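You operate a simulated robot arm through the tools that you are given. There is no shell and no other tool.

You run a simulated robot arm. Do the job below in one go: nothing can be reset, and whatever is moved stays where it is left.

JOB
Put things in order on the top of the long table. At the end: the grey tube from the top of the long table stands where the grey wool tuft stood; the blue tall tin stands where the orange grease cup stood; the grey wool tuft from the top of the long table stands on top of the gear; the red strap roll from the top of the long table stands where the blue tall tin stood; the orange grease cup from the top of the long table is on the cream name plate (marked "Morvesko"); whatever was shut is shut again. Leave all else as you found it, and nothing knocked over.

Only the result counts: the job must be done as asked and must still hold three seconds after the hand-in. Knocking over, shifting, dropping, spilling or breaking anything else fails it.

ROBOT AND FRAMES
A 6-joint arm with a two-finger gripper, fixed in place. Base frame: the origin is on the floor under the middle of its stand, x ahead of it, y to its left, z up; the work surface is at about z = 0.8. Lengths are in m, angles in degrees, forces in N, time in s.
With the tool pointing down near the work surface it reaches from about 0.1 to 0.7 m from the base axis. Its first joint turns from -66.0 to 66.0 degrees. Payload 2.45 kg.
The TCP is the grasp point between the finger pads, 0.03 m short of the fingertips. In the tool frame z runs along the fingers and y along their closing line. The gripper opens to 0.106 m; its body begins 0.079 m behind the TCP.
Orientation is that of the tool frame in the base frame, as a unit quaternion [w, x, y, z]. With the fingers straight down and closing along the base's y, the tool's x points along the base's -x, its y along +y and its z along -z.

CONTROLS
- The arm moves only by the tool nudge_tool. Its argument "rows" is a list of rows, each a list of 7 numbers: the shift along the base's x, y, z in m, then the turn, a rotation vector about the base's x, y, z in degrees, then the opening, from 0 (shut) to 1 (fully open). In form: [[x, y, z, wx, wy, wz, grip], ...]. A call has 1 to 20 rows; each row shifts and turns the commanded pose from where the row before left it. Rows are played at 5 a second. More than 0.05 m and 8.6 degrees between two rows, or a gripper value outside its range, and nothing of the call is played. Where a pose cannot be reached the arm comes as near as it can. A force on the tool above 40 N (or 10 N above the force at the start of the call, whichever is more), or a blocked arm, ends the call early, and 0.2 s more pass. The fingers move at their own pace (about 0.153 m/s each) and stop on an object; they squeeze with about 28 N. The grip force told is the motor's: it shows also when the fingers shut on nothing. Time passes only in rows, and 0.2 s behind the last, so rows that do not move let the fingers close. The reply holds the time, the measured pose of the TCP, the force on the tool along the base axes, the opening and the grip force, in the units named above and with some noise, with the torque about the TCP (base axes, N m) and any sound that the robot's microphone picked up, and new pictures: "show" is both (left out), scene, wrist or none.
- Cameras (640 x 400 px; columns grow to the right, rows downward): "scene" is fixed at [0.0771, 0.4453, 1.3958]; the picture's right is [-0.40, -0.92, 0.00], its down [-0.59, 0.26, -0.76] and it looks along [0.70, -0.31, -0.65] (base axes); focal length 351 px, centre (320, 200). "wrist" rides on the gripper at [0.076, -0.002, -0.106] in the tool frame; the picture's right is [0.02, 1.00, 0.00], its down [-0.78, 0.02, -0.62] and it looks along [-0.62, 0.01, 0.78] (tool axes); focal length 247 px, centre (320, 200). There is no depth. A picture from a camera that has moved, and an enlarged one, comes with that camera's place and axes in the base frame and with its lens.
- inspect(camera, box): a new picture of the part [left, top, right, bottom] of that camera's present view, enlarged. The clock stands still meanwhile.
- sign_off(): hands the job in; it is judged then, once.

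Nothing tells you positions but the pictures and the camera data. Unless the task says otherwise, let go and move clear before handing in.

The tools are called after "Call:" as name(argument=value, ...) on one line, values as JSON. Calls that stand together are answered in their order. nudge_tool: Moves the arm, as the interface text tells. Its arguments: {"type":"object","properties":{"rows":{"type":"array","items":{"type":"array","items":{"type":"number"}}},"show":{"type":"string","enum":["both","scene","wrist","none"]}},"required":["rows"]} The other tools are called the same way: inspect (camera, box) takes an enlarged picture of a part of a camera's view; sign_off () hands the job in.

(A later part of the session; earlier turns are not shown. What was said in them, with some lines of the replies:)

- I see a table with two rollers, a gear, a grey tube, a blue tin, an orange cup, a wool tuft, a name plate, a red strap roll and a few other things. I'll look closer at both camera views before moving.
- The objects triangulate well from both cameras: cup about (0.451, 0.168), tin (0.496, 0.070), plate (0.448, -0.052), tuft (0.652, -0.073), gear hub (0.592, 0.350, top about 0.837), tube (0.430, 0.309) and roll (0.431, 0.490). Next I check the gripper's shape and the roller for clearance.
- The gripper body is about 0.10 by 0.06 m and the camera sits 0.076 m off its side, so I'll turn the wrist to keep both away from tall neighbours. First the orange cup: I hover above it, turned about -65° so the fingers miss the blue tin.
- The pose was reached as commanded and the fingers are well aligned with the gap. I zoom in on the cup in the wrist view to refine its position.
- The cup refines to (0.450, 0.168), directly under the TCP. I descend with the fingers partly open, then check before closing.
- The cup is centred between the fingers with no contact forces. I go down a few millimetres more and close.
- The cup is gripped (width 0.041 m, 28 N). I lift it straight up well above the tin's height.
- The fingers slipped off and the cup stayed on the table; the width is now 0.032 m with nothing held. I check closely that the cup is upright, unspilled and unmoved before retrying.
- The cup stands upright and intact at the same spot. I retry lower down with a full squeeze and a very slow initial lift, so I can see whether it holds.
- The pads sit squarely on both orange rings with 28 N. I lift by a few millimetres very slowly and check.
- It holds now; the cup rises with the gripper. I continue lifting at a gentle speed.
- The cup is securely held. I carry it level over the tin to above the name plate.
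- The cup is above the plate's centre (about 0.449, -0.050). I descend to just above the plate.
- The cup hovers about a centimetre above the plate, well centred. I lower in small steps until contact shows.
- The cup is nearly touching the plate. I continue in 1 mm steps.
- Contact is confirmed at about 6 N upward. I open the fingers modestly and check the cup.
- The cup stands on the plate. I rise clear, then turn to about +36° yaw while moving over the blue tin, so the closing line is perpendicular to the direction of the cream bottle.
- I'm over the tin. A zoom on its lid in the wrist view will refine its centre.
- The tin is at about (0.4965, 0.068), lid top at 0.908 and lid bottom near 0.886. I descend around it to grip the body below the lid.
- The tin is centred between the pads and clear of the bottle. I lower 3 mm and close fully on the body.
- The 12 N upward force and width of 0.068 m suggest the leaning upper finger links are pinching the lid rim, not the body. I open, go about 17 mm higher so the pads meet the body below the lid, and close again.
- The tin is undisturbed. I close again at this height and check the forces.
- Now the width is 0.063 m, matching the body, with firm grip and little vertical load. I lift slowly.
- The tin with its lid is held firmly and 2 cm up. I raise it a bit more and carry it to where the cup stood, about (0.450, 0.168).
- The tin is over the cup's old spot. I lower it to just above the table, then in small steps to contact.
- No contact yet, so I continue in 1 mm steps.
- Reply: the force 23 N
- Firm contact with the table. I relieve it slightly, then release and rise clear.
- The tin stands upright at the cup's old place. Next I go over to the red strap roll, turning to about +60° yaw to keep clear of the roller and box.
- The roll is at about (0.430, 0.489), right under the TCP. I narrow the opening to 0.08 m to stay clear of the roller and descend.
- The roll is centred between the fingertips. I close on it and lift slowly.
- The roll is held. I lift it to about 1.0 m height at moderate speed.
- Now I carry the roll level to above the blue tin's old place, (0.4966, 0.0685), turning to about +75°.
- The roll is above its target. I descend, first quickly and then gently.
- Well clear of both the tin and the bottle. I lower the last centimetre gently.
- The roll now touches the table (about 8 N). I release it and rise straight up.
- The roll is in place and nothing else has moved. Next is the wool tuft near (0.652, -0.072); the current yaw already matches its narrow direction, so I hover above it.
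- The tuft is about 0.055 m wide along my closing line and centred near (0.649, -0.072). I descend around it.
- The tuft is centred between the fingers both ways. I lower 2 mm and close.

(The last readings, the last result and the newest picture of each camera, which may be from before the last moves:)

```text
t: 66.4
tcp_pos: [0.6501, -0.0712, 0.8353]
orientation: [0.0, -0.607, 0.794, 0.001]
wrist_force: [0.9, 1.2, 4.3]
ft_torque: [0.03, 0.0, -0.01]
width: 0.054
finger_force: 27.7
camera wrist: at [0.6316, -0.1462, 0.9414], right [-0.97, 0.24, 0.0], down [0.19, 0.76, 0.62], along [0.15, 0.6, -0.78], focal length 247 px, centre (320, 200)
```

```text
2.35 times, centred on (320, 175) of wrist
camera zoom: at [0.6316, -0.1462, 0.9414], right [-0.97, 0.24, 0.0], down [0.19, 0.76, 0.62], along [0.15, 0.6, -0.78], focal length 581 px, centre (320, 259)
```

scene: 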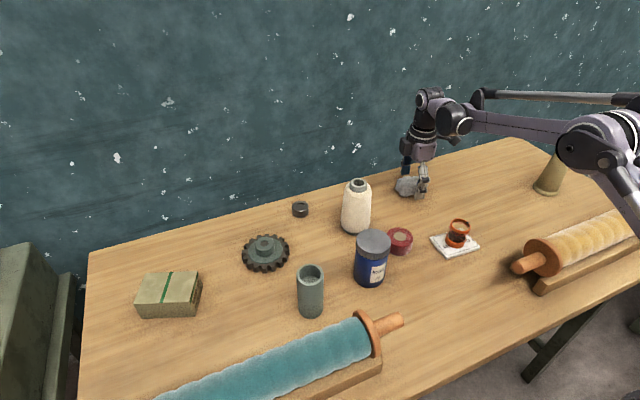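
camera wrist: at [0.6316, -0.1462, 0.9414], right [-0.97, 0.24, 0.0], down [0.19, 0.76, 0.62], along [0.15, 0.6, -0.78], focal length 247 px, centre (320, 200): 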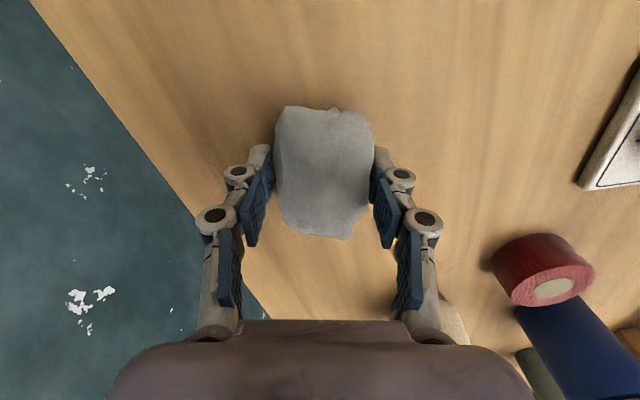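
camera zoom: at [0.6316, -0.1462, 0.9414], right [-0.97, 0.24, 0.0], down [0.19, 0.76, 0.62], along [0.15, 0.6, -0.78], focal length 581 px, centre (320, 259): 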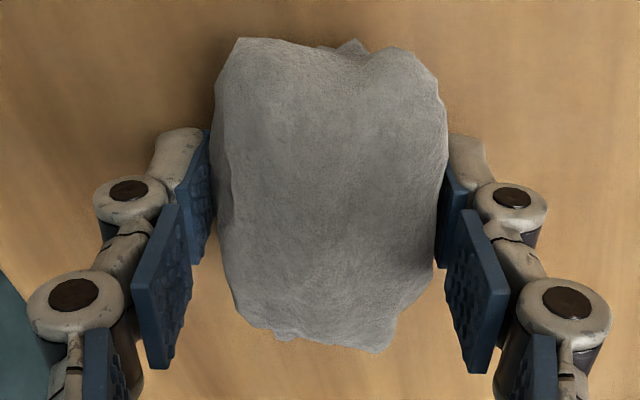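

Gripped at 0.054 m width. I lift slowly.

Call:
nudge_tool(rows=[[0, 0, 0.002, 0, 0, 0, 0], [0, 0, 0.003, 0, 0, 0, 0], [0, 0, 0.004, 0, 0, 0, 0], [0, 0, 0.005, 0, 0, 0, 0], [0, 0, 0.006, 0, 0, 0, 0], [0, 0, 0.01, 0, 0, 0, 0], [0, 0, 0.013, 0, 0, 0, 0], [0, 0, 0.015, 0, 0, 0, 0], [0, 0, 0.01, 0, 0, 0, 0], [0, 0, 0, 0, 0, 0, 0]])

Call:
inspect(camera="scene", box=[370, 130, 470, 220])

```text
t: 68.6
tcp_pos: [0.6503, -0.0708, 0.9022]
orientation: [0.001, -0.607, 0.794, 0.0]
wrist_force: [0.4, 0.7, -0.5]
ft_torque: [0.02, -0.03, 0.03]
width: 0.0541
finger_force: 28.2
camera wrist: at [0.6314, -0.1465, 1.009], right [-0.97, 0.24, 0.0], down [0.19, 0.76, 0.62], along [0.15, 0.6, -0.78], focal length 247 px, centre (320, 200)
```

scene: 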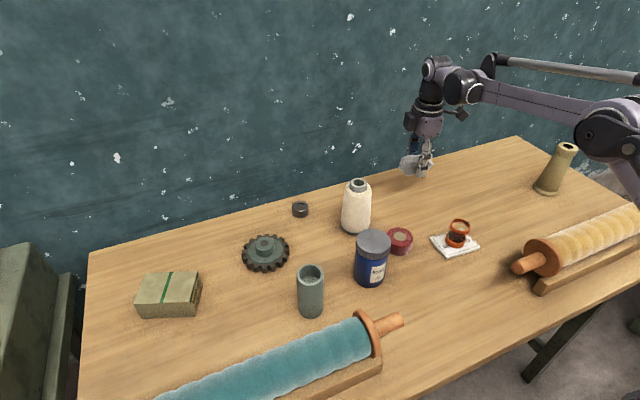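
wrist: 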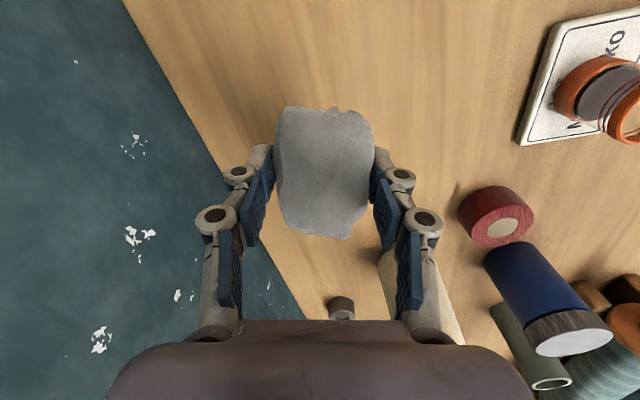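

```text
4.44 times, centred on (420, 175) of scene
camera zoom: at [0.0771, 0.4453, 1.3958], right [-0.4, -0.92, 0.0], down [-0.59, 0.26, -0.76], along [0.7, -0.31, -0.65], focal length 1559 px, centre (-124, 311)
```

zoom: 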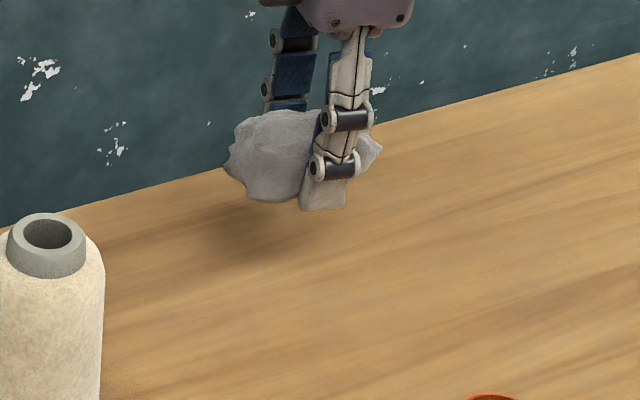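

The tuft is held level. I raise it above the bottle's height, then carry it over toward the gear.

Call:
nudge_tool(rows=[[0, 0, 0.01, 0, 0, 0, 0], [0, 0, 0.016, 0, 0, 0, 0], [0, 0, 0.018, 0, 0, 0, 0], [0, 0, 0.018, 0, 0, 0, 0], [0, 0, 0.018, 0, 0, 0, 0], [0, 0.005, 0.016, 0, 0, 0, 0], [-0.001, 0.012, 0.012, 0, 0, 0, 0], [-0.002, 0.02, 0, 0, 0, 0, 0], [-0.003, 0.025, 0, 0, 0, 0, 0], [-0.004, 0.028, 0, 0, 0, 0, 0], [-0.004, 0.028, 0, 0, 0, 0, 0], [-0.004, 0.028, 0, 0, 0, 0, 0], [-0.004, 0.028, 0, 0, 0, 0, 0], [-0.004, 0.028, 0, 0, 0, 0, 0], [-0.004, 0.025, 0, 0, 0, 0, 0], [-0.004, 0.02, 0, 0, 0, 0, 0], [-0.003, 0.013, 0, 0, 0, 0, 0], [0, 0, 0, 0, 0, 0, 0]])

```text
t: 72.4
tcp_pos: [0.6116, 0.1899, 1.0108]
orientation: [-0.001, -0.607, 0.795, 0.0]
wrist_force: [-0.2, 0.2, 0.2]
ft_torque: [0.0, 0.03, -0.02]
width: 0.0536
finger_force: 28.3
camera wrist: at [0.5939, 0.1134, 1.1169], right [-0.97, 0.24, 0.0], down [0.19, 0.76, 0.62], along [0.15, 0.6, -0.78], focal length 247 px, centre (320, 200)
```

scene: 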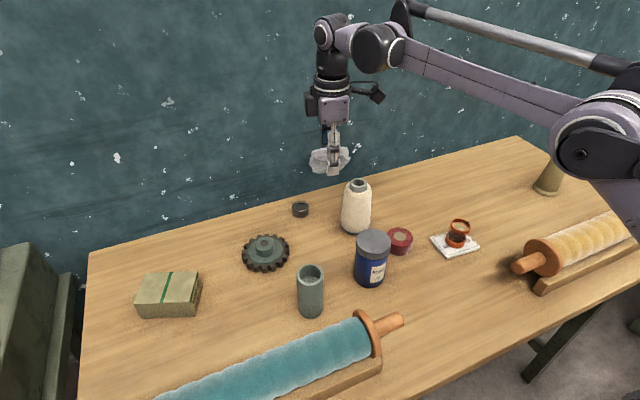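
wrist: 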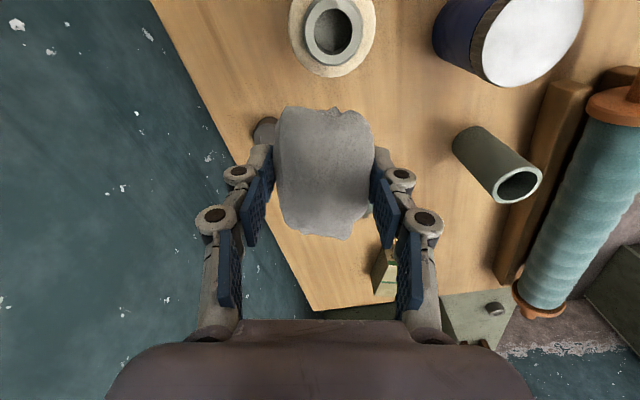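

Past the bottle now. I continue to above the gear hub at (0.592, 0.350), lowering somewhat.

Call:
nudge_tool(rows=[[-0.001, 0.01, 0, 0, 0, 0, 0], [-0.0025, 0.02, 0, 0, 0, 0, 0], [-0.0035, 0.028, -0.005, 0, 0, 0, 0], [-0.0035, 0.028, -0.01, 0, 0, 0, 0], [-0.0035, 0.028, -0.015, 0, 0, 0, 0], [-0.0025, 0.022, -0.015, 0, 0, 0, 0], [-0.002, 0.015, -0.015, 0, 0, 0, 0], [-0.001, 0.009, -0.01, 0, 0, 0, 0], [0, 0, 0, 0, 0, 0, 0]])

Call:
inspect(camera="scene", box=[220, 170, 320, 280])

Call:
inspect(camera="wrist", box=[200, 60, 440, 260])

```text
t: 74.4
tcp_pos: [0.5925, 0.3468, 0.9401]
orientation: [0.001, -0.607, 0.795, 0.0]
wrist_force: [-0.2, 0.3, -0.7]
ft_torque: [0.0, -0.04, 0.0]
width: 0.054
finger_force: 27.8
out of reach, approached as far as the arm can: row 8
camera wrist: at [0.573, 0.2721, 1.0453], right [-0.97, 0.24, 0.0], down [0.19, 0.76, 0.62], along [0.15, 0.6, -0.78], focal length 247 px, centre (320, 200)
```

scene: 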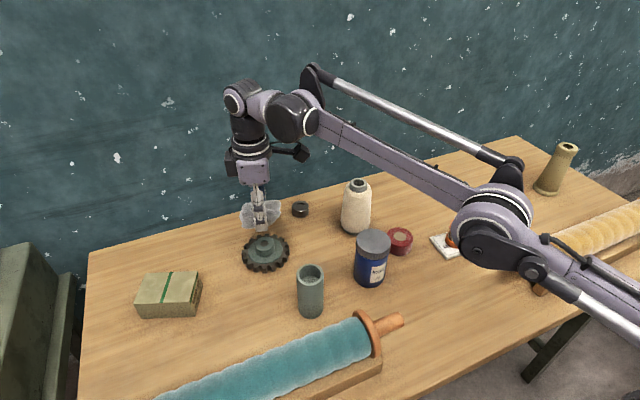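
wrist: 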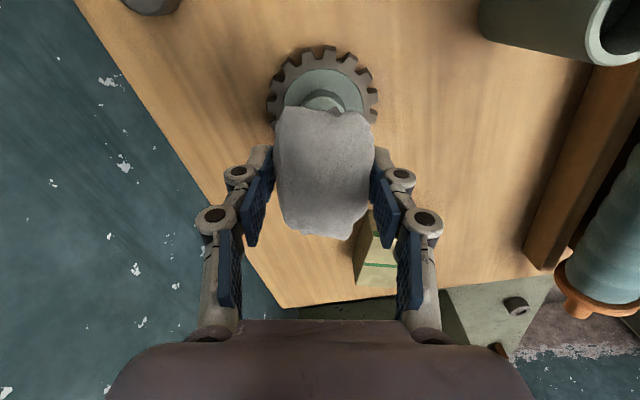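

```text
3.64 times, centred on (270, 225) of scene
camera zoom: at [0.0771, 0.4454, 1.3958], right [-0.4, -0.92, 0.0], down [-0.59, 0.26, -0.76], along [0.7, -0.31, -0.65], focal length 1276 px, centre (502, 109)
```

zoom: 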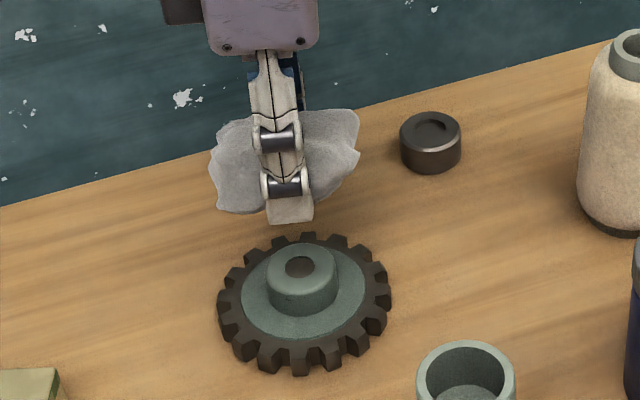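

```text
2.00 times, centred on (320, 160) of wrist
camera zoom: at [0.573, 0.2721, 1.0453], right [-0.97, 0.24, 0.0], down [0.19, 0.76, 0.62], along [0.15, 0.6, -0.78], focal length 494 px, centre (320, 280)
```

zoom: 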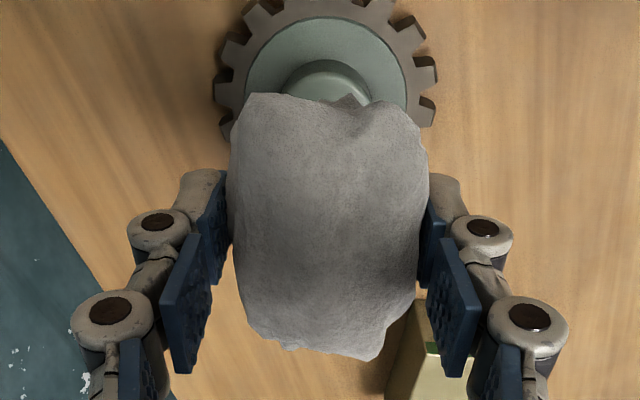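

The tuft's centre is within a few millimetres of being over the hub. The arm is near its reach limit, but lowering should ease that; I descend to just above the hub.

Call:
nudge_tool(rows=[[0, 0, -0.01, 0, 0, 0, 0], [0, 0, -0.014, 0, 0, 0, 0], [0, 0, -0.014, 0, 0, 0, 0], [0, 0, -0.01, 0, 0, 0, 0], [0, 0, -0.006, 0, 0, 0, 0], [0, 0, 0, 0, 0, 0, 0]])

Call:
inspect(camera="scene", box=[220, 190, 320, 280])

Call:
inspect(camera="wrist", box=[200, 60, 440, 260])

```text
t: 75.8
tcp_pos: [0.5901, 0.3462, 0.8854]
orientation: [0.0, -0.607, 0.794, 0.0]
wrist_force: [-0.2, -0.2, -1.0]
ft_torque: [0.02, -0.04, 0.02]
width: 0.0541
finger_force: 27.6
camera wrist: at [0.5712, 0.2708, 0.9915], right [-0.97, 0.24, 0.0], down [0.19, 0.76, 0.62], along [0.15, 0.6, -0.78], focal length 247 px, centre (320, 200)
```

scene: 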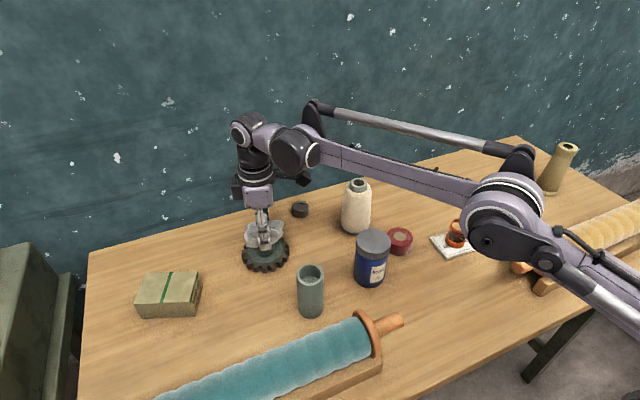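
wrist: 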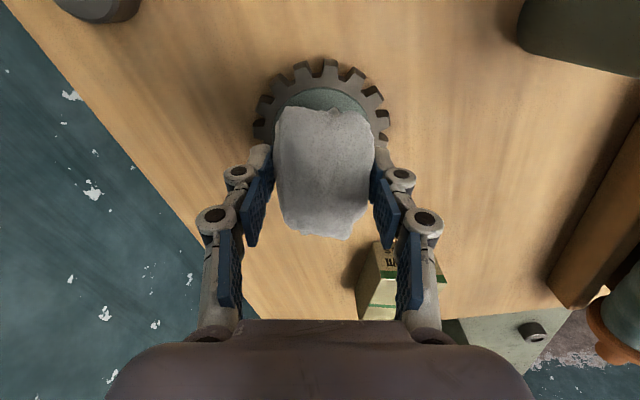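

```text
4.44 times, centred on (270, 235) of scene
camera zoom: at [0.0771, 0.4453, 1.3958], right [-0.4, -0.92, 0.0], down [-0.59, 0.26, -0.76], along [0.7, -0.31, -0.65], focal length 1559 px, centre (542, 44)
```

zoom: 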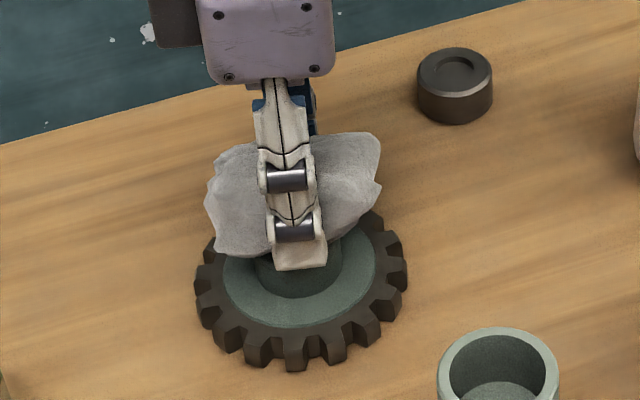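

```text
2.00 times, centred on (320, 160) of wrist
camera zoom: at [0.5712, 0.2708, 0.9915], right [-0.97, 0.24, 0.0], down [0.19, 0.76, 0.62], along [0.15, 0.6, -0.78], focal length 494 px, centre (320, 280)
```

zoom: 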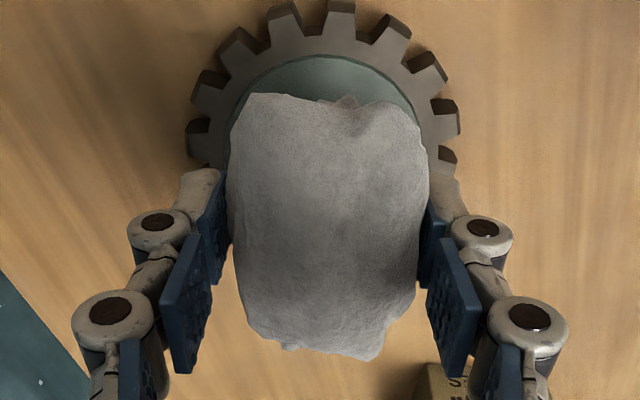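

Aligned over the gear, about 14 mm above the hub. I lower gently toward contact.

Call:
nudge_tool(rows=[[0, 0, -0.004, 0, 0, 0, 0], [0, 0, -0.003, 0, 0, 0, 0], [0, 0, -0.002, 0, 0, 0, 0], [0, 0, -0.001, 0, 0, 0, 0], [0, 0, 0, 0, 0, 0, 0]], show="none")

```text
t: 77.0
tcp_pos: [0.5895, 0.3465, 0.8746]
orientation: [0.0, -0.607, 0.795, 0.0]
wrist_force: [-0.5, 0.2, -0.1]
ft_torque: [0.02, -0.03, 0.02]
width: 0.0538
finger_force: 27.7
```

Call:
nudge_tool(rows=[[0, 0, -0.001, 0, 0, 0, 0], [0, 0, -0.001, 0, 0, 0, 0], [0, 0, 0, 0, 0, 0, 0]], show="none")

Call:
inspect(camera="scene", box=[220, 190, 320, 280])

```text
t: 77.8
tcp_pos: [0.5895, 0.3468, 0.8755]
orientation: [0.0, -0.608, 0.794, -0.001]
wrist_force: [2.7, -1.5, 23.6]
ft_torque: [0.06, -0.05, 0.01]
width: 0.054
finger_force: 27.7
```

```text
4.44 times, centred on (270, 235) of scene
camera zoom: at [0.0767, 0.4451, 1.396], right [-0.4, -0.92, 0.0], down [-0.59, 0.26, -0.76], along [0.7, -0.31, -0.65], focal length 1559 px, centre (542, 44)
```

zoom: 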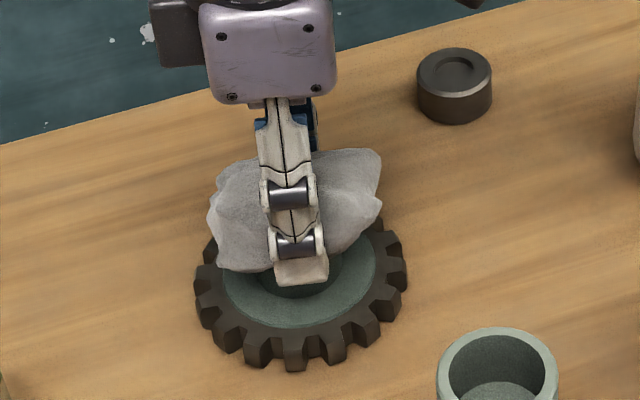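

Contact with the hub is clear (about 24 N). I relieve the pressure by 1 mm and open slowly.

Call:
nudge_tool(rows=[[0, 0, 0.001, 0, 0, 0, 0], [0, 0, 0, 0, 0, 0, 0], [0, 0, 0, 0, 0, 0, 0.53], [0, 0, 0, 0, 0, 0, 0.56], [0, 0, 0, 0, 0, 0, 0.62], [0, 0, 0, 0, 0, 0, 0.7], [0, 0, 0, 0, 0, 0, 0.7]])

Call:
inspect(camera="scene", box=[220, 190, 320, 280])

Call:
inspect(camera="wrist", box=[200, 60, 440, 260])

```text
t: 79.4
tcp_pos: [0.5909, 0.3471, 0.8752]
orientation: [-0.001, -0.607, 0.795, -0.001]
wrist_force: [0.6, 0.4, 0.8]
ft_torque: [0.03, 0.01, 0.02]
width: 0.0741
finger_force: 0.0
camera wrist: at [0.5711, 0.2712, 0.9807], right [-0.97, 0.24, 0.0], down [0.19, 0.76, 0.62], along [0.15, 0.6, -0.78], focal length 247 px, centre (320, 200)
```

scene: 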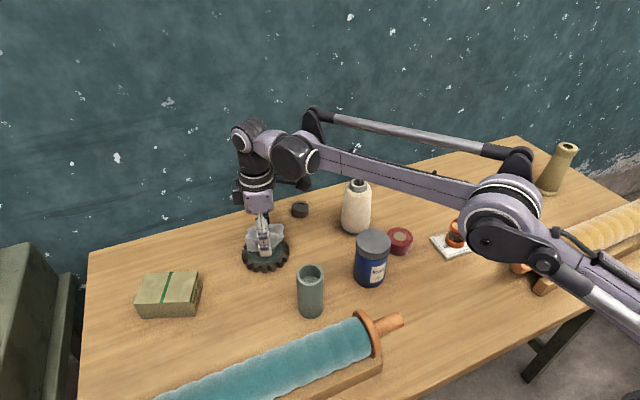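
wrist: 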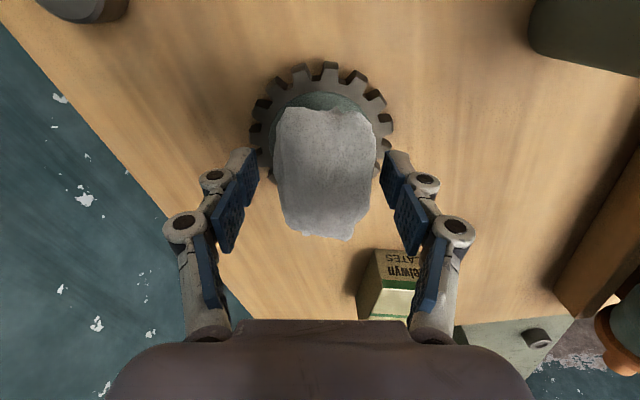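

```text
4.44 times, centred on (270, 235) of scene
camera zoom: at [0.0771, 0.4453, 1.3958], right [-0.4, -0.92, 0.0], down [-0.59, 0.26, -0.76], along [0.7, -0.31, -0.65], focal length 1559 px, centre (542, 44)
```

zoom: 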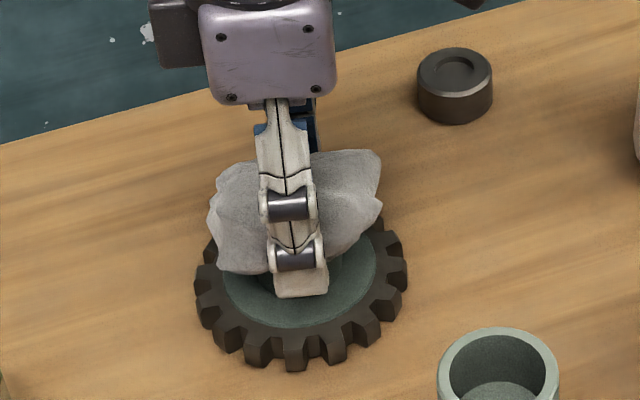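

```text
2.00 times, centred on (320, 160) of wrist
camera zoom: at [0.5711, 0.2712, 0.9807], right [-0.97, 0.24, 0.0], down [0.19, 0.76, 0.62], along [0.15, 0.6, -0.78], focal length 494 px, centre (320, 280)
```

zoom: 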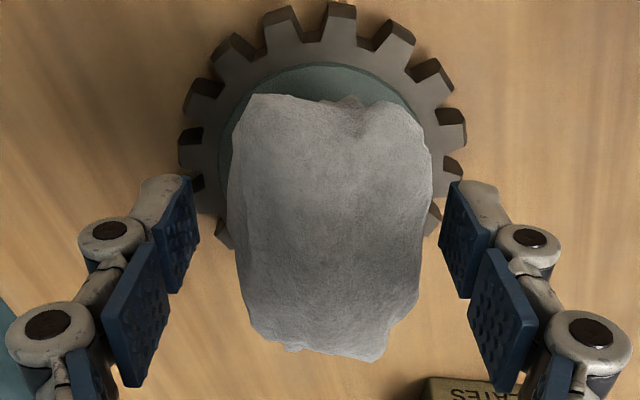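

The tuft rests steadily on the hub, centred within a few millimetres. I open a little more and rise straight up.

Call:
nudge_tool(rows=[[0, 0, 0, 0, 0, 0, 0.9], [0, 0, 0.005, 0, 0, 0, 0.9], [0, 0, 0.01, 0, 0, 0, 0.9], [0, 0, 0.015, 0, 0, 0, 0.9], [-0.003, -0.003, 0.02, 0, 0, 0, 0.9], [-0.005, -0.004, 0.02, 0, 0, 0, 0.9], [-0.007, -0.005, 0.025, 0, 0, 0, 0.9], [-0.01, -0.005, 0.025, 0, 0, 0, 0.9], [0, 0, 0, 0, 0, 0, 0.9]])

Call:
inspect(camera="scene", box=[220, 190, 320, 280])

```text
t: 81.4
tcp_pos: [0.565, 0.3302, 0.9949]
orientation: [0.0, -0.608, 0.794, 0.0]
wrist_force: [-1.1, -0.8, 0.6]
ft_torque: [-0.01, -0.01, 0.04]
width: 0.0954
finger_force: 0.1
camera wrist: at [0.5457, 0.2541, 1.1013], right [-0.97, 0.24, 0.0], down [0.19, 0.76, 0.62], along [0.15, 0.6, -0.78], focal length 247 px, centre (320, 200)
```

scene: 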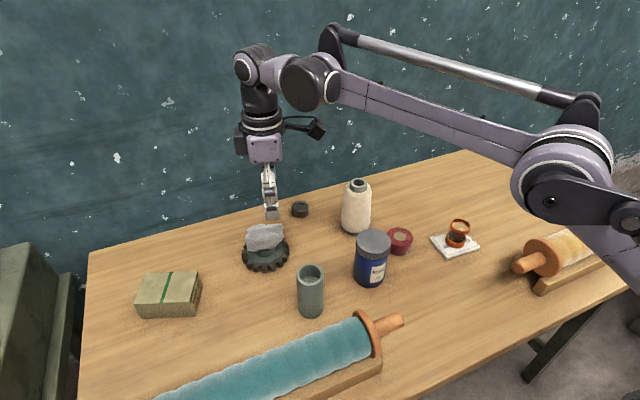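
wrist: 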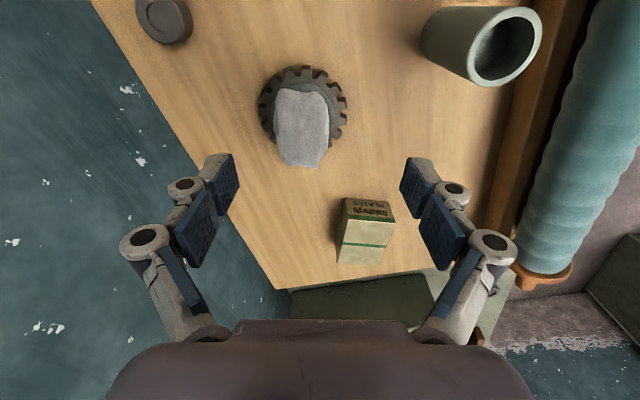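

```text
4.44 times, centred on (270, 235) of scene
camera zoom: at [0.0771, 0.4453, 1.3958], right [-0.4, -0.92, 0.0], down [-0.59, 0.26, -0.76], along [0.7, -0.31, -0.65], focal length 1559 px, centre (542, 44)
```

zoom: 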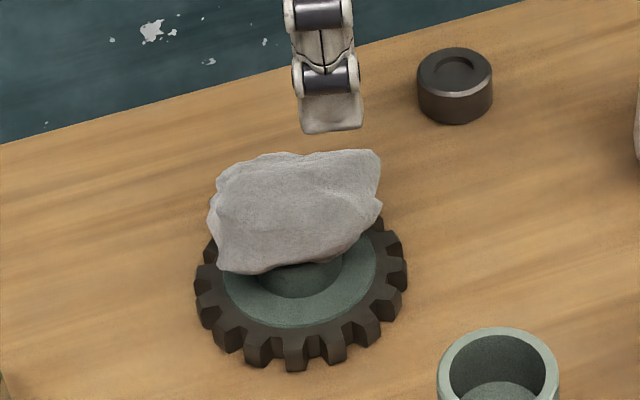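

The tuft sits stably on the gear. Finally the grey tube near (0.430, 0.309): I move over it while turning back to about +30° yaw.

Call:
nudge_tool(rows=[[-0.015, -0.0024, 0, 0, 0, -7.5, 0.85], [-0.023, -0.0036, 0, 0, 0, -7.5, 0.85], [-0.025, -0.004, 0, 0, 0, -7.5, 0.85], [-0.025, -0.004, 0, 0, 0, -7.5, 0.85], [-0.025, -0.004, 0, 0, 0, -7.5, 0.85], [-0.022, -0.0035, 0, 0, 0, -7.5, 0.85], [0, 0, 0, 0, 0, 0, 0.85]])

Call:
inspect(camera="wrist", box=[240, 20, 400, 160])

```text
t: 83.0
tcp_pos: [0.4305, 0.3081, 0.9958]
orientation: [0.0, -0.256, 0.967, 0.001]
wrist_force: [-0.6, -0.5, -0.2]
ft_torque: [-0.01, 0.01, 0.0]
width: 0.0903
finger_force: 0.0
camera wrist: at [0.3643, 0.2672, 1.1014], right [-0.51, 0.86, 0.0], down [0.67, 0.4, 0.62], along [0.53, 0.32, -0.78], focal length 247 px, centre (320, 200)
```

scene: 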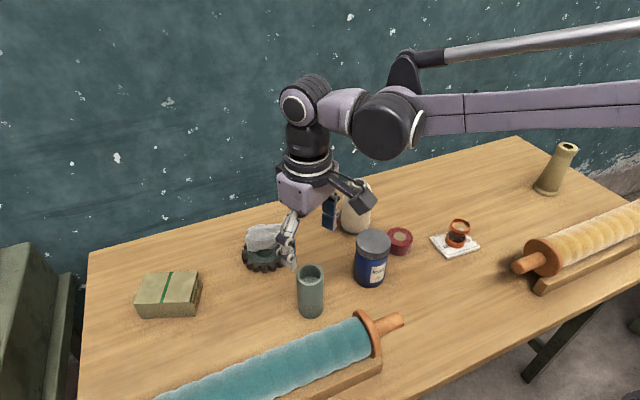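
wrist: 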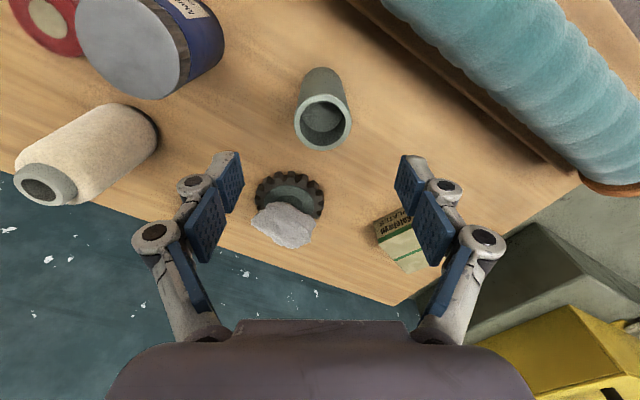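

```text
2.86 times, centred on (320, 90) of wrist
camera zoom: at [0.3643, 0.2672, 1.1014], right [-0.51, 0.86, 0.0], down [0.67, 0.4, 0.62], along [0.53, 0.32, -0.78], focal length 706 px, centre (320, 514)
```

zoom: 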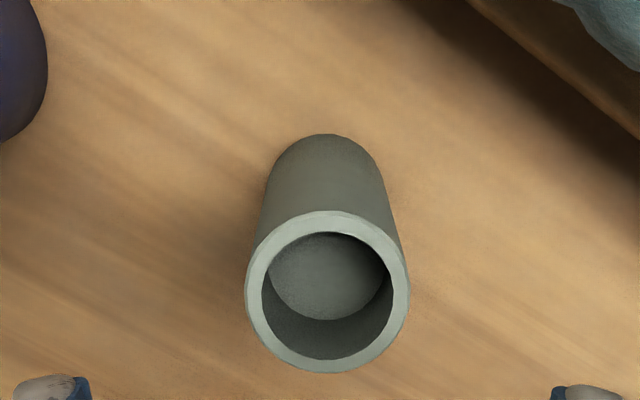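

The tube is right below at about (0.429, 0.308). I descend to grip it around mid-height.

Call:
nudge_tool(rows=[[-0.001, 0, -0.015, 0, 0, 0, 0.8], [0, 0, -0.025, 0, 0, 0, 0.8], [0, 0, -0.025, 0, 0, 0, 0.8], [0, 0, -0.025, 0, 0, 0, 0.8], [0, 0, -0.022, 0, 0, 0, 0.8], [0, 0, -0.012, 0, 0, 0, 0.8], [0, 0, -0.006, 0, 0, 0, 0.8], [0, 0, 0, 0, 0, 0, 0.8]])

Call:
inspect(camera="scene", box=[250, 230, 390, 330])

```text
t: 84.8
tcp_pos: [0.4297, 0.3086, 0.8646]
orientation: [0.0, -0.257, 0.966, 0.001]
wrist_force: [-0.2, 0.1, 0.1]
ft_torque: [-0.01, 0.04, 0.03]
width: 0.0848
finger_force: 0.2
camera wrist: at [0.3636, 0.2676, 0.9707], right [-0.52, 0.86, 0.0], down [0.67, 0.4, 0.62], along [0.53, 0.32, -0.78], focal length 247 px, centre (320, 200)
```

scene: 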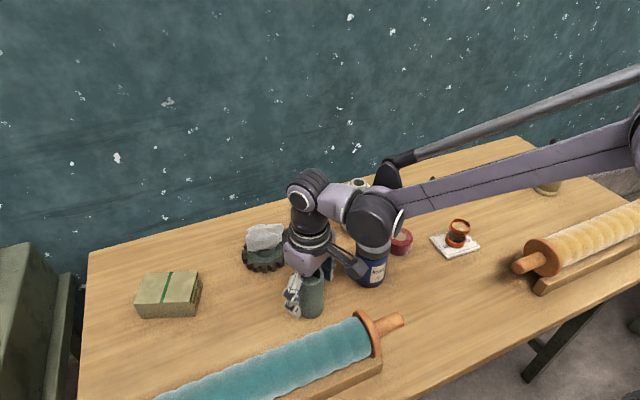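
wrist: 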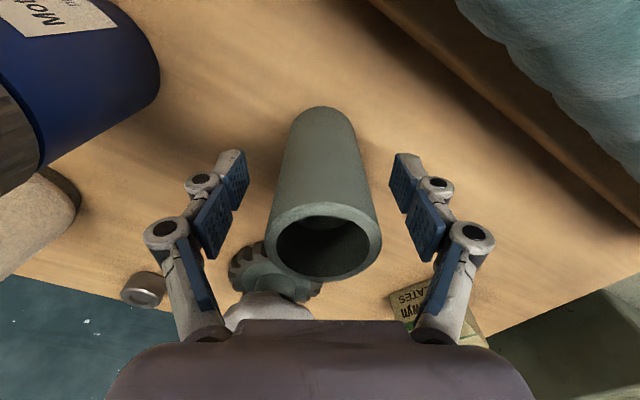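

```text
4.00 times, centred on (320, 280) of scene
camera zoom: at [0.0771, 0.4453, 1.3958], right [-0.4, -0.92, 0.0], down [-0.59, 0.26, -0.76], along [0.7, -0.31, -0.65], focal length 1403 px, centre (320, -120)
```

zoom: 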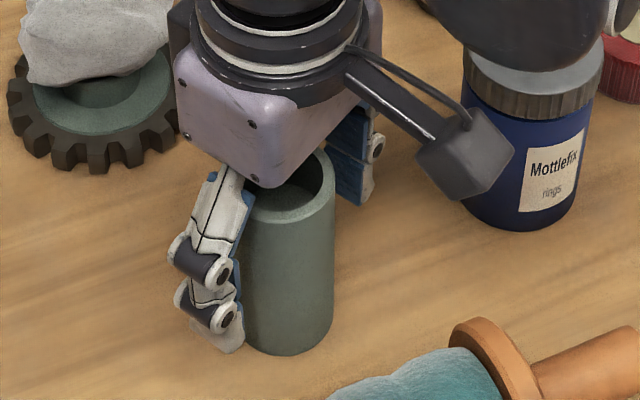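

The tube is centred with good clearance. I close and lift slowly.

Call:
nudge_tool(rows=[[0, 0, 0, 0, 0, 0, 0.6], [0, 0, 0, 0, 0, 0, 0.4], [0, 0, 0, 0, 0, 0, 0], [0, 0, 0, 0, 0, 0, 0], [0, 0, 0, 0, 0, 0, 0]], show="wrist")

```text
t: 86.0
tcp_pos: [0.4296, 0.3082, 0.8638]
orientation: [0.001, -0.257, 0.966, 0.001]
wrist_force: [0.5, -0.6, 2.5]
ft_torque: [0.05, 0.03, 0.01]
width: 0.0466
finger_force: 27.7
camera wrist: at [0.3636, 0.2676, 0.971], right [-0.52, 0.86, 0.0], down [0.67, 0.4, 0.62], along [0.53, 0.32, -0.78], focal length 247 px, centre (320, 200)
```

wrist: 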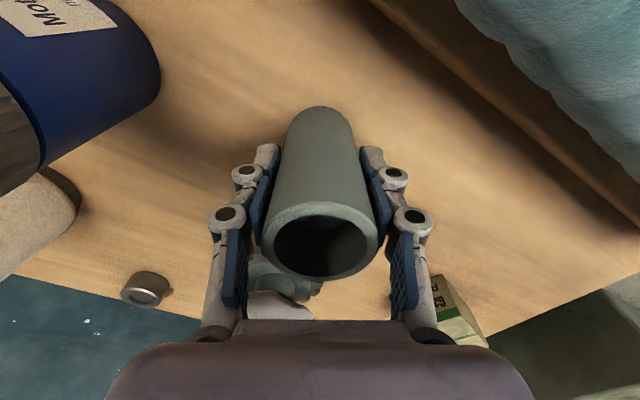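

Call:
nudge_tool(rows=[[0, 0, 0.002, 0, 0, 0, 0], [0, 0, 0.003, 0, 0, 0, 0], [0, 0, 0.004, 0, 0, 0, 0], [0, 0, 0.005, 0, 0, 0, 0], [0, 0, 0.006, 0, 0, 0, 0], [0, 0, 0, 0, 0, 0, 0]], show="wrist")

Call:
inspect(camera="scene", box=[250, 230, 390, 330])

```text
t: 87.4
tcp_pos: [0.4287, 0.3084, 0.8845]
orientation: [0.0, -0.258, 0.966, 0.001]
wrist_force: [0.7, 0.0, 0.1]
ft_torque: [0.01, 0.02, 0.02]
width: 0.0464
finger_force: 28.3
camera wrist: at [0.363, 0.2673, 0.9906], right [-0.52, 0.86, 0.0], down [0.67, 0.4, 0.62], along [0.53, 0.32, -0.78], focal length 247 px, centre (320, 200)
```

wrist: 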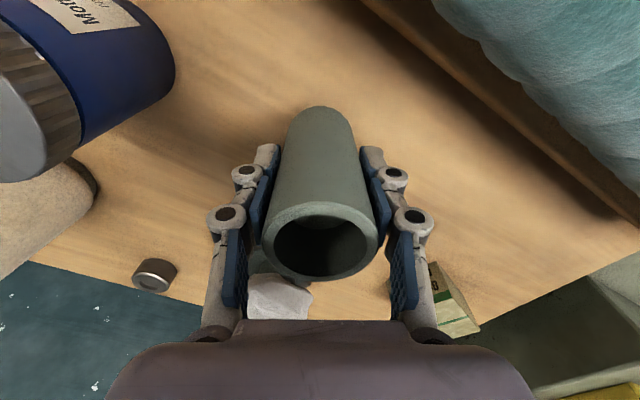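

```text
4.00 times, centred on (320, 280) of scene
camera zoom: at [0.0771, 0.4453, 1.3958], right [-0.4, -0.92, 0.0], down [-0.59, 0.26, -0.76], along [0.7, -0.31, -0.65], focal length 1403 px, centre (320, -120)
```

zoom: 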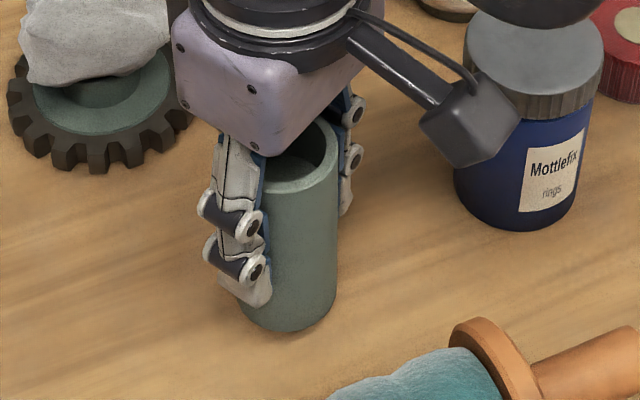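

The tube is held. I lift it high enough that its bottom clears the cream bottle's top.

Call:
nudge_tool(rows=[[0, 0, 0.008, 0, 0, 0, 0], [0, 0, 0.012, 0, 0, 0, 0], [0, 0, 0.015, 0, 0, 0, 0], [0, 0, 0.017, 0, 0, 0, 0], [0, 0, 0.017, 0, 0, 0, 0], [0, 0, 0.017, 0, 0, 0, 0], [0, 0, 0.017, 0, 0, 0, 0], [0, 0, 0.017, 0, 0, 0, 0], [0, 0, 0.015, 0, 0, 0, 0], [0, 0, 0.012, 0, 0, 0, 0], [0, 0, 0.006, 0, 0, 0, 0], [0, 0, 0, 0, 0, 0, 0]])

```text
t: 90.0
tcp_pos: [0.4298, 0.3091, 1.038]
orientation: [0.0, -0.257, 0.966, 0.0]
wrist_force: [-0.1, -0.3, -0.9]
ft_torque: [0.01, -0.01, 0.01]
width: 0.0464
finger_force: 28.0
camera wrist: at [0.3639, 0.2676, 1.1437], right [-0.52, 0.86, 0.0], down [0.67, 0.4, 0.62], along [0.53, 0.32, -0.78], focal length 247 px, centre (320, 200)
```

scene: 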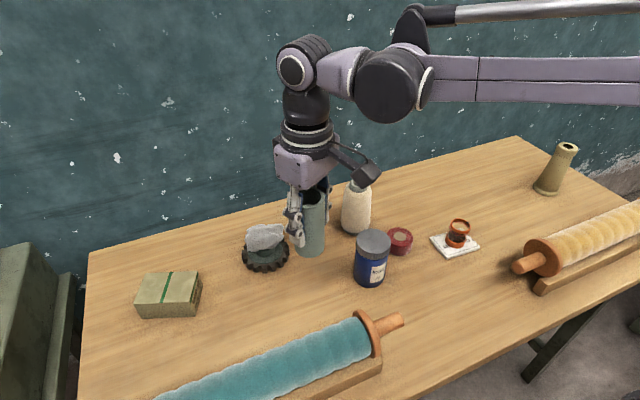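
wrist: 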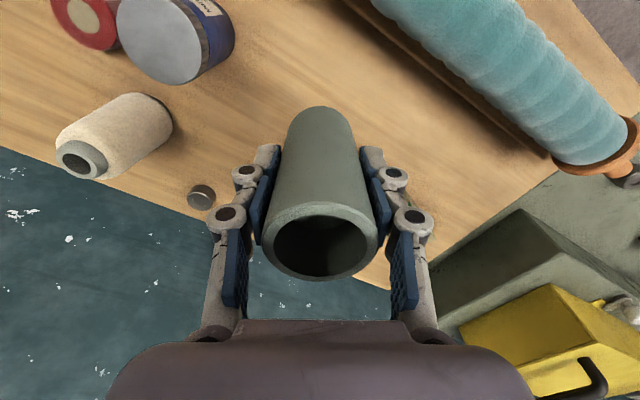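

I carry the tube along a route that keeps away from the cream bottle, toward the tuft's old place.

Call:
nudge_tool(rows=[[0.003, -0.01, 0, 0, 0, 0, 0], [0.0055, -0.019, 0, 0, 0, 0, 0], [0.0075, -0.026, 0, 0, 0, 0, 0], [0.0075, -0.026, 0, 0, 0, 0, 0], [0.0075, -0.026, 0, 0, 0, 0, 0], [0.0075, -0.026, 0, 0, 0, 0, 0], [0.008, -0.026, 0, 0, 0, 0, 0], [0.0085, -0.027, 0, 0, 0, 0, 0], [0.014, -0.023, 0, 0, 0, 0, 0], [0.015, -0.024, 0, 0, 0, 0, 0], [0.015, -0.024, 0, 0, 0, 0, 0], [0.015, -0.024, 0, 0, 0, 0, 0], [0.016, -0.024, 0, 0, 0, 0, 0], [0.02, -0.017, -0.01, 0, 0, 0, 0], [0.022, -0.018, -0.015, 0, 0, 0, 0], [0.022, -0.018, -0.015, 0, 0, 0, 0], [0.017, -0.014, -0.015, 0, 0, 0, 0], [0.009, -0.009, -0.01, 0, 0, 0, 0], [0, 0, 0, 0, 0, 0, 0]])

```text
t: 94.0
tcp_pos: [0.6488, -0.0727, 0.9725]
orientation: [-0.001, -0.258, 0.966, 0.001]
wrist_force: [-0.9, -0.2, 0.2]
ft_torque: [0.01, 0.0, 0.0]
width: 0.0462
finger_force: 28.3
camera wrist: at [0.5841, -0.1137, 1.0787], right [-0.52, 0.86, 0.0], down [0.67, 0.4, 0.62], along [0.53, 0.32, -0.78], focal length 247 px, centre (320, 200)
```

scene: 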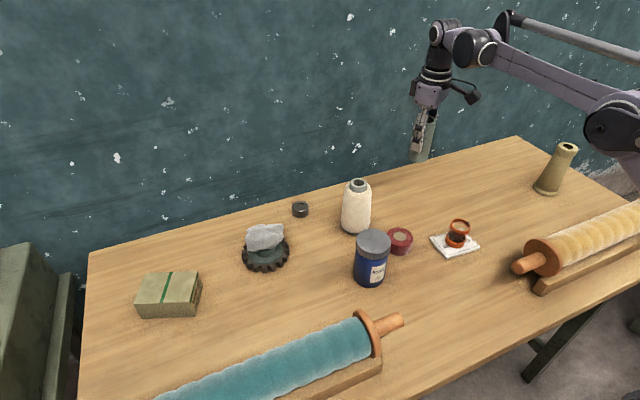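
wrist: 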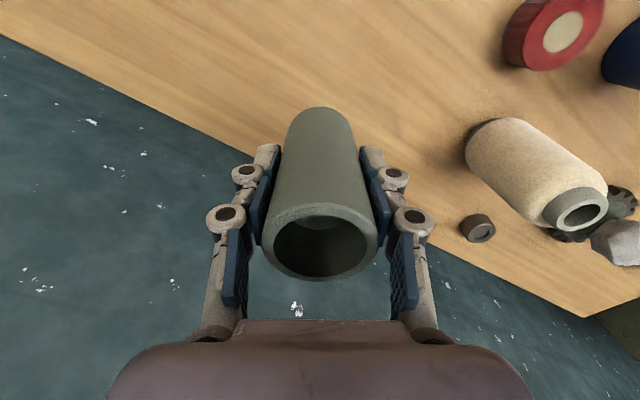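

The tube is over the target, (0.649, -0.073), well inside the table edge. I lower it toward the table.

Call:
nudge_tool(rows=[[0.001, 0.0005, -0.01, 0, 0, 0, 0], [0, 0, -0.016, 0, 0, 0, 0], [0, 0, -0.018, 0, 0, 0, 0], [0, 0, -0.018, 0, 0, 0, 0], [0, 0, -0.016, 0, 0, 0, 0], [0, 0, -0.012, 0, 0, 0, 0], [0, 0, -0.008, 0, 0, 0, 0], [0, 0, -0.005, 0, 0, 0, 0], [0, 0, 0, 0, 0, 0, 0]])

Call:
inspect(camera="scene", box=[370, 130, 470, 220])

```text
t: 96.0
tcp_pos: [0.6511, -0.0716, 0.8692]
orientation: [0.0, -0.257, 0.966, 0.0]
wrist_force: [-0.2, 0.0, -1.5]
ft_torque: [0.01, -0.02, -0.01]
width: 0.0463
finger_force: 28.4
camera wrist: at [0.5849, -0.1133, 0.9755], right [-0.52, 0.86, 0.0], down [0.67, 0.4, 0.62], along [0.53, 0.32, -0.78], focal length 247 px, centre (320, 200)
```

scene: 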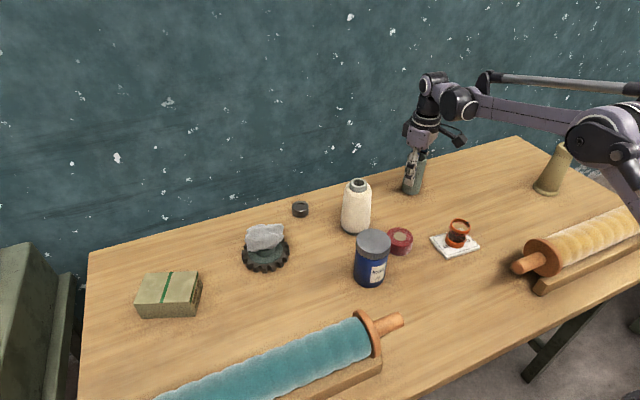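
wrist: 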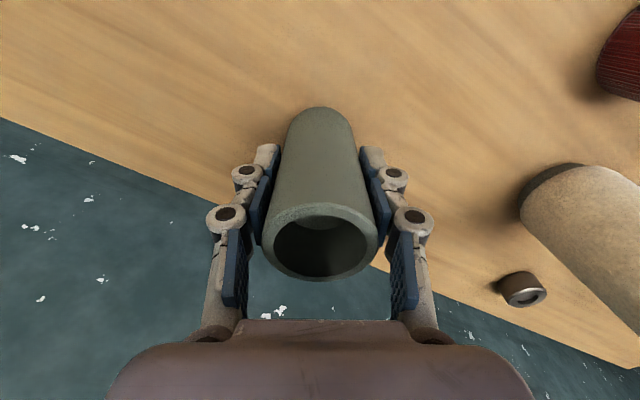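

```text
4.44 times, centred on (420, 175) of scene
camera zoom: at [0.0771, 0.4453, 1.3958], right [-0.4, -0.92, 0.0], down [-0.59, 0.26, -0.76], along [0.7, -0.31, -0.65], focal length 1559 px, centre (-124, 311)
```

zoom: 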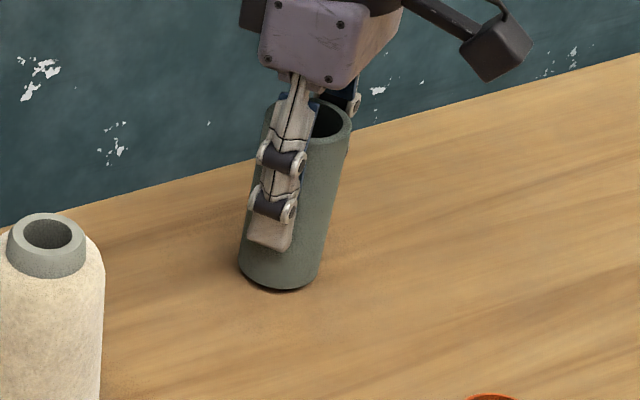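

The tube is a few millimetres above the table, right where the tuft lay. I lower in small steps.

Call:
nudge_tool(rows=[[0, 0, -0.002, 0, 0, 0, 0], [0, 0, -0.0015, 0, 0, 0, 0], [0, 0, -0.001, 0, 0, 0, 0], [0, 0, 0, 0, 0, 0, 0]], show="none")

```text
t: 97.0
tcp_pos: [0.6513, -0.0728, 0.8639]
orientation: [0.001, -0.257, 0.966, 0.001]
wrist_force: [0.4, -0.4, -0.7]
ft_torque: [-0.01, 0.02, 0.02]
width: 0.0467
finger_force: 27.8
```

Call:
nudge_tool(rows=[[0, 0, -0.001, 0, 0, 0, 0], [0, 0, 0, 0, 0, 0, 0]], show="none")

```text
t: 97.6
tcp_pos: [0.6512, -0.0732, 0.8642]
orientation: [0.0, -0.258, 0.966, 0.0]
wrist_force: [1.7, 1.2, 3.8]
ft_torque: [0.06, -0.03, -0.01]
width: 0.0465
finger_force: 27.8
```

Light contact at about 4 N. I release and rise clear.

Call:
nudge_tool(rows=[[0, 0, 0, 0, 0, 0, 0.47], [0, 0, 0, 0, 0, 0, 0.55], [0, 0, 0, 0, 0, 0, 0.75], [0, 0, 0, 0, 0, 0, 0.9], [0, 0, 0.008, 0, 0, 0, 0.9], [0, 0, 0.018, 0, 0, 0, 0.9], [0, 0, 0.025, 0, 0, 0, 0.9], [0, 0, 0.025, 0, 0, 0, 0.9], [0, 0, 0.025, 0, 0, 0, 0.9], [0, 0, 0.02, 0, 0, 0, 0.9], [0, 0, 0, 0, 0, 0, 0.9]])

Call:
inspect(camera="scene", box=[330, 150, 490, 290])

Call:
inspect(camera="scene", box=[120, 190, 330, 340])

```text
t: 100.0
tcp_pos: [0.6492, -0.073, 0.9839]
orientation: [0.001, -0.257, 0.966, 0.0]
wrist_force: [0.2, -0.3, -1.0]
ft_torque: [-0.03, 0.03, 0.0]
width: 0.0954
finger_force: 0.0
camera wrist: at [0.5838, -0.1132, 1.0914], right [-0.52, 0.86, 0.0], down [0.67, 0.4, 0.62], along [0.53, 0.32, -0.78], focal length 247 px, centre (320, 200)
```

scene: 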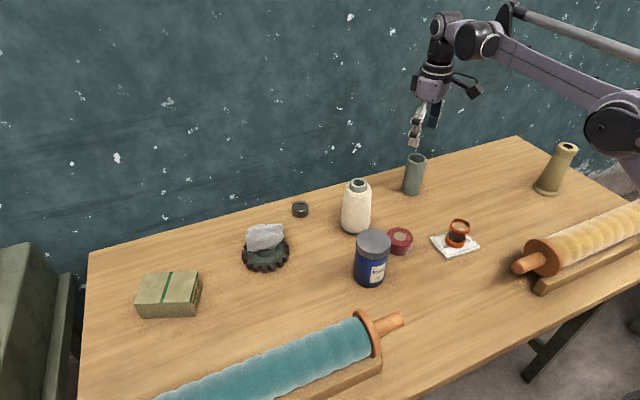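
wrist: 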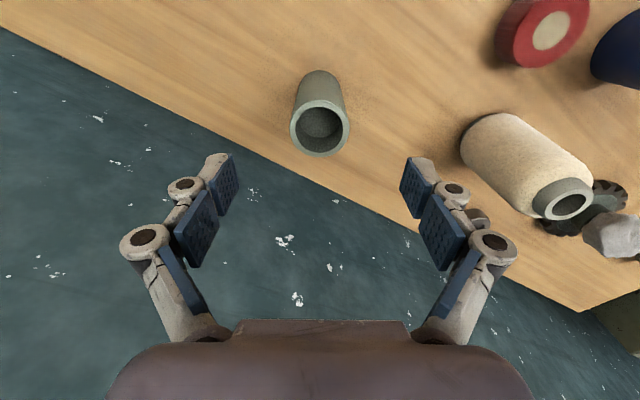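

```text
2.86 times, centred on (410, 220) of scene
camera zoom: at [0.0771, 0.4453, 1.3958], right [-0.4, -0.92, 0.0], down [-0.59, 0.26, -0.76], along [0.7, -0.31, -0.65], focal length 1002 px, centre (63, 143)
```

zoom: 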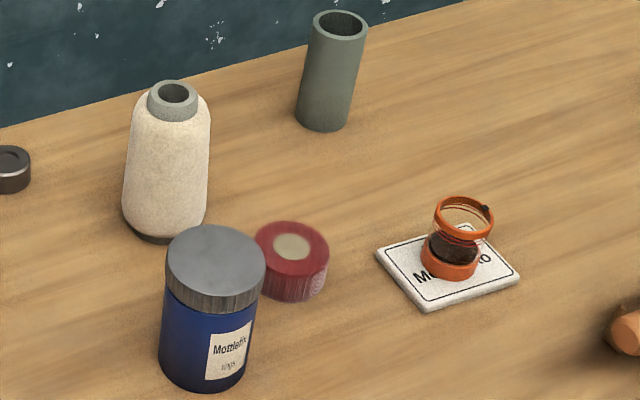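

```text
2.67 times, centred on (225, 265) of scene
camera zoom: at [0.0771, 0.4453, 1.3958], right [-0.4, -0.92, 0.0], down [-0.59, 0.26, -0.76], along [0.7, -0.31, -0.65], focal length 936 px, centre (573, 27)
```

zoom: 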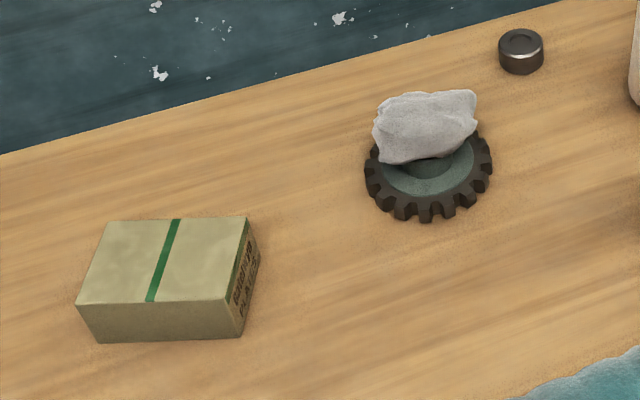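

All five objects are in place, and everything else looks as it was at the start. I move the arm further clear and take a last look before handing in.

Call:
nudge_tool(rows=[[0, 0, 0.02, 0, 0, 0, 0.9], [-0.01, 0, 0.03, 0, 0, 0, 0.9], [-0.03, 0, 0.03, 0, 0, 0, 0.9], [-0.04, 0, 0.03, 0, 0, 0, 0.9], [-0.04, 0, 0.02, 0, 0, 0, 0.9], [-0.04, 0, 0.01, 0, 0, 0, 0.9], [0, 0, 0, 0, 0, 0, 0.9], [0, 0, 0, 0, 0, 0, 0.9]])

Call:
inspect(camera="scene", box=[220, 140, 500, 300])

```text
t: 101.8
tcp_pos: [0.4909, -0.0736, 1.1246]
orientation: [0.0, -0.257, 0.966, -0.001]
wrist_force: [1.4, 0.9, -0.5]
ft_torque: [-0.06, 0.02, 0.01]
width: 0.0955
finger_force: 0.1
camera wrist: at [0.4253, -0.1141, 1.2311], right [-0.52, 0.86, 0.0], down [0.67, 0.4, 0.62], along [0.53, 0.32, -0.78], focal length 247 px, centre (320, 200)
```

scene: 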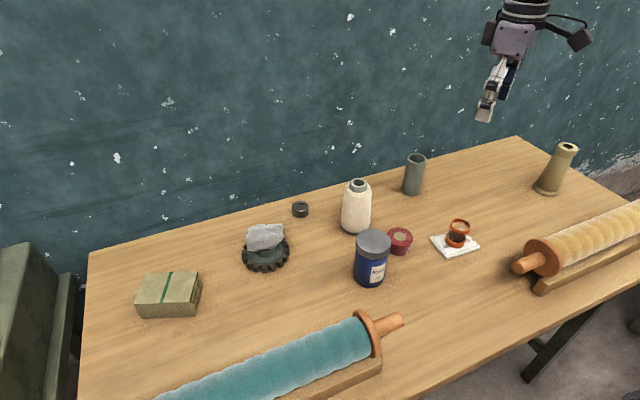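
wrist: 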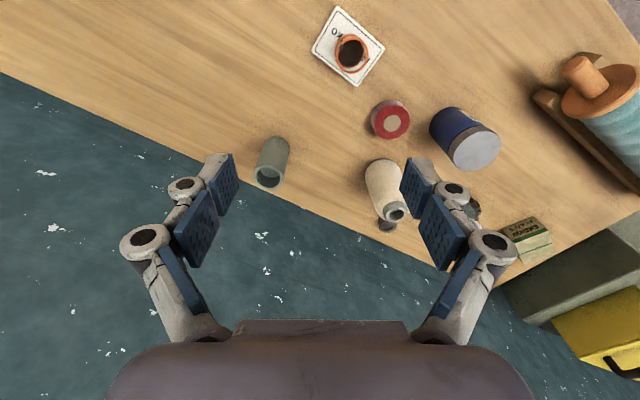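

```text
2.29 times, centred on (360, 220) of scene
camera zoom: at [0.0771, 0.4453, 1.3958], right [-0.4, -0.92, 0.0], down [-0.59, 0.26, -0.76], along [0.7, -0.31, -0.65], focal length 802 px, centre (229, 154)
```

zoom: 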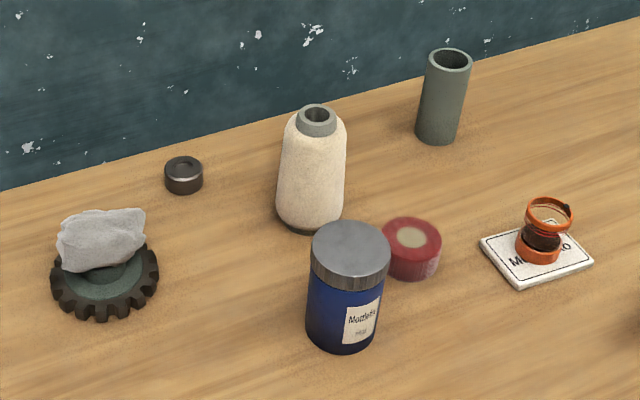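

The final view shows every piece standing steadily where it should be: cup on the plate, tin at the cup's spot, roll at the tin's spot, tuft on the gear and tube at the tuft's spot. The arm is clear and nothing else has moved, so I hand in.

Call:
sign_off()

```text
The job is handed in.
```

The job is handed in. In the last picture all five things stood where you asked, and nothing was knocked over.

- **Orange grease cup:** it stands on the cream "Morvesko" plate. My first lift slipped off it, but the cup stayed upright in its place and nothing spilled.
- **Blue tall tin:** it stands where the cup stood, with its lid still on. I regripped it once because the fingers first caught the lid rim.
- **Red strap roll:** it stands where the tin stood.
- **Grey wool tuft:** it rests on top of the gear's hub and had been steady there for about 20 seconds when I handed in.
- **Grey tube:** it stands upright where the tuft stood.

By my picture measurements each piece is within about half a centimetre of its spot. I opened nothing, so there was nothing to shut again. The arm had let go and moved clear before the hand-in.
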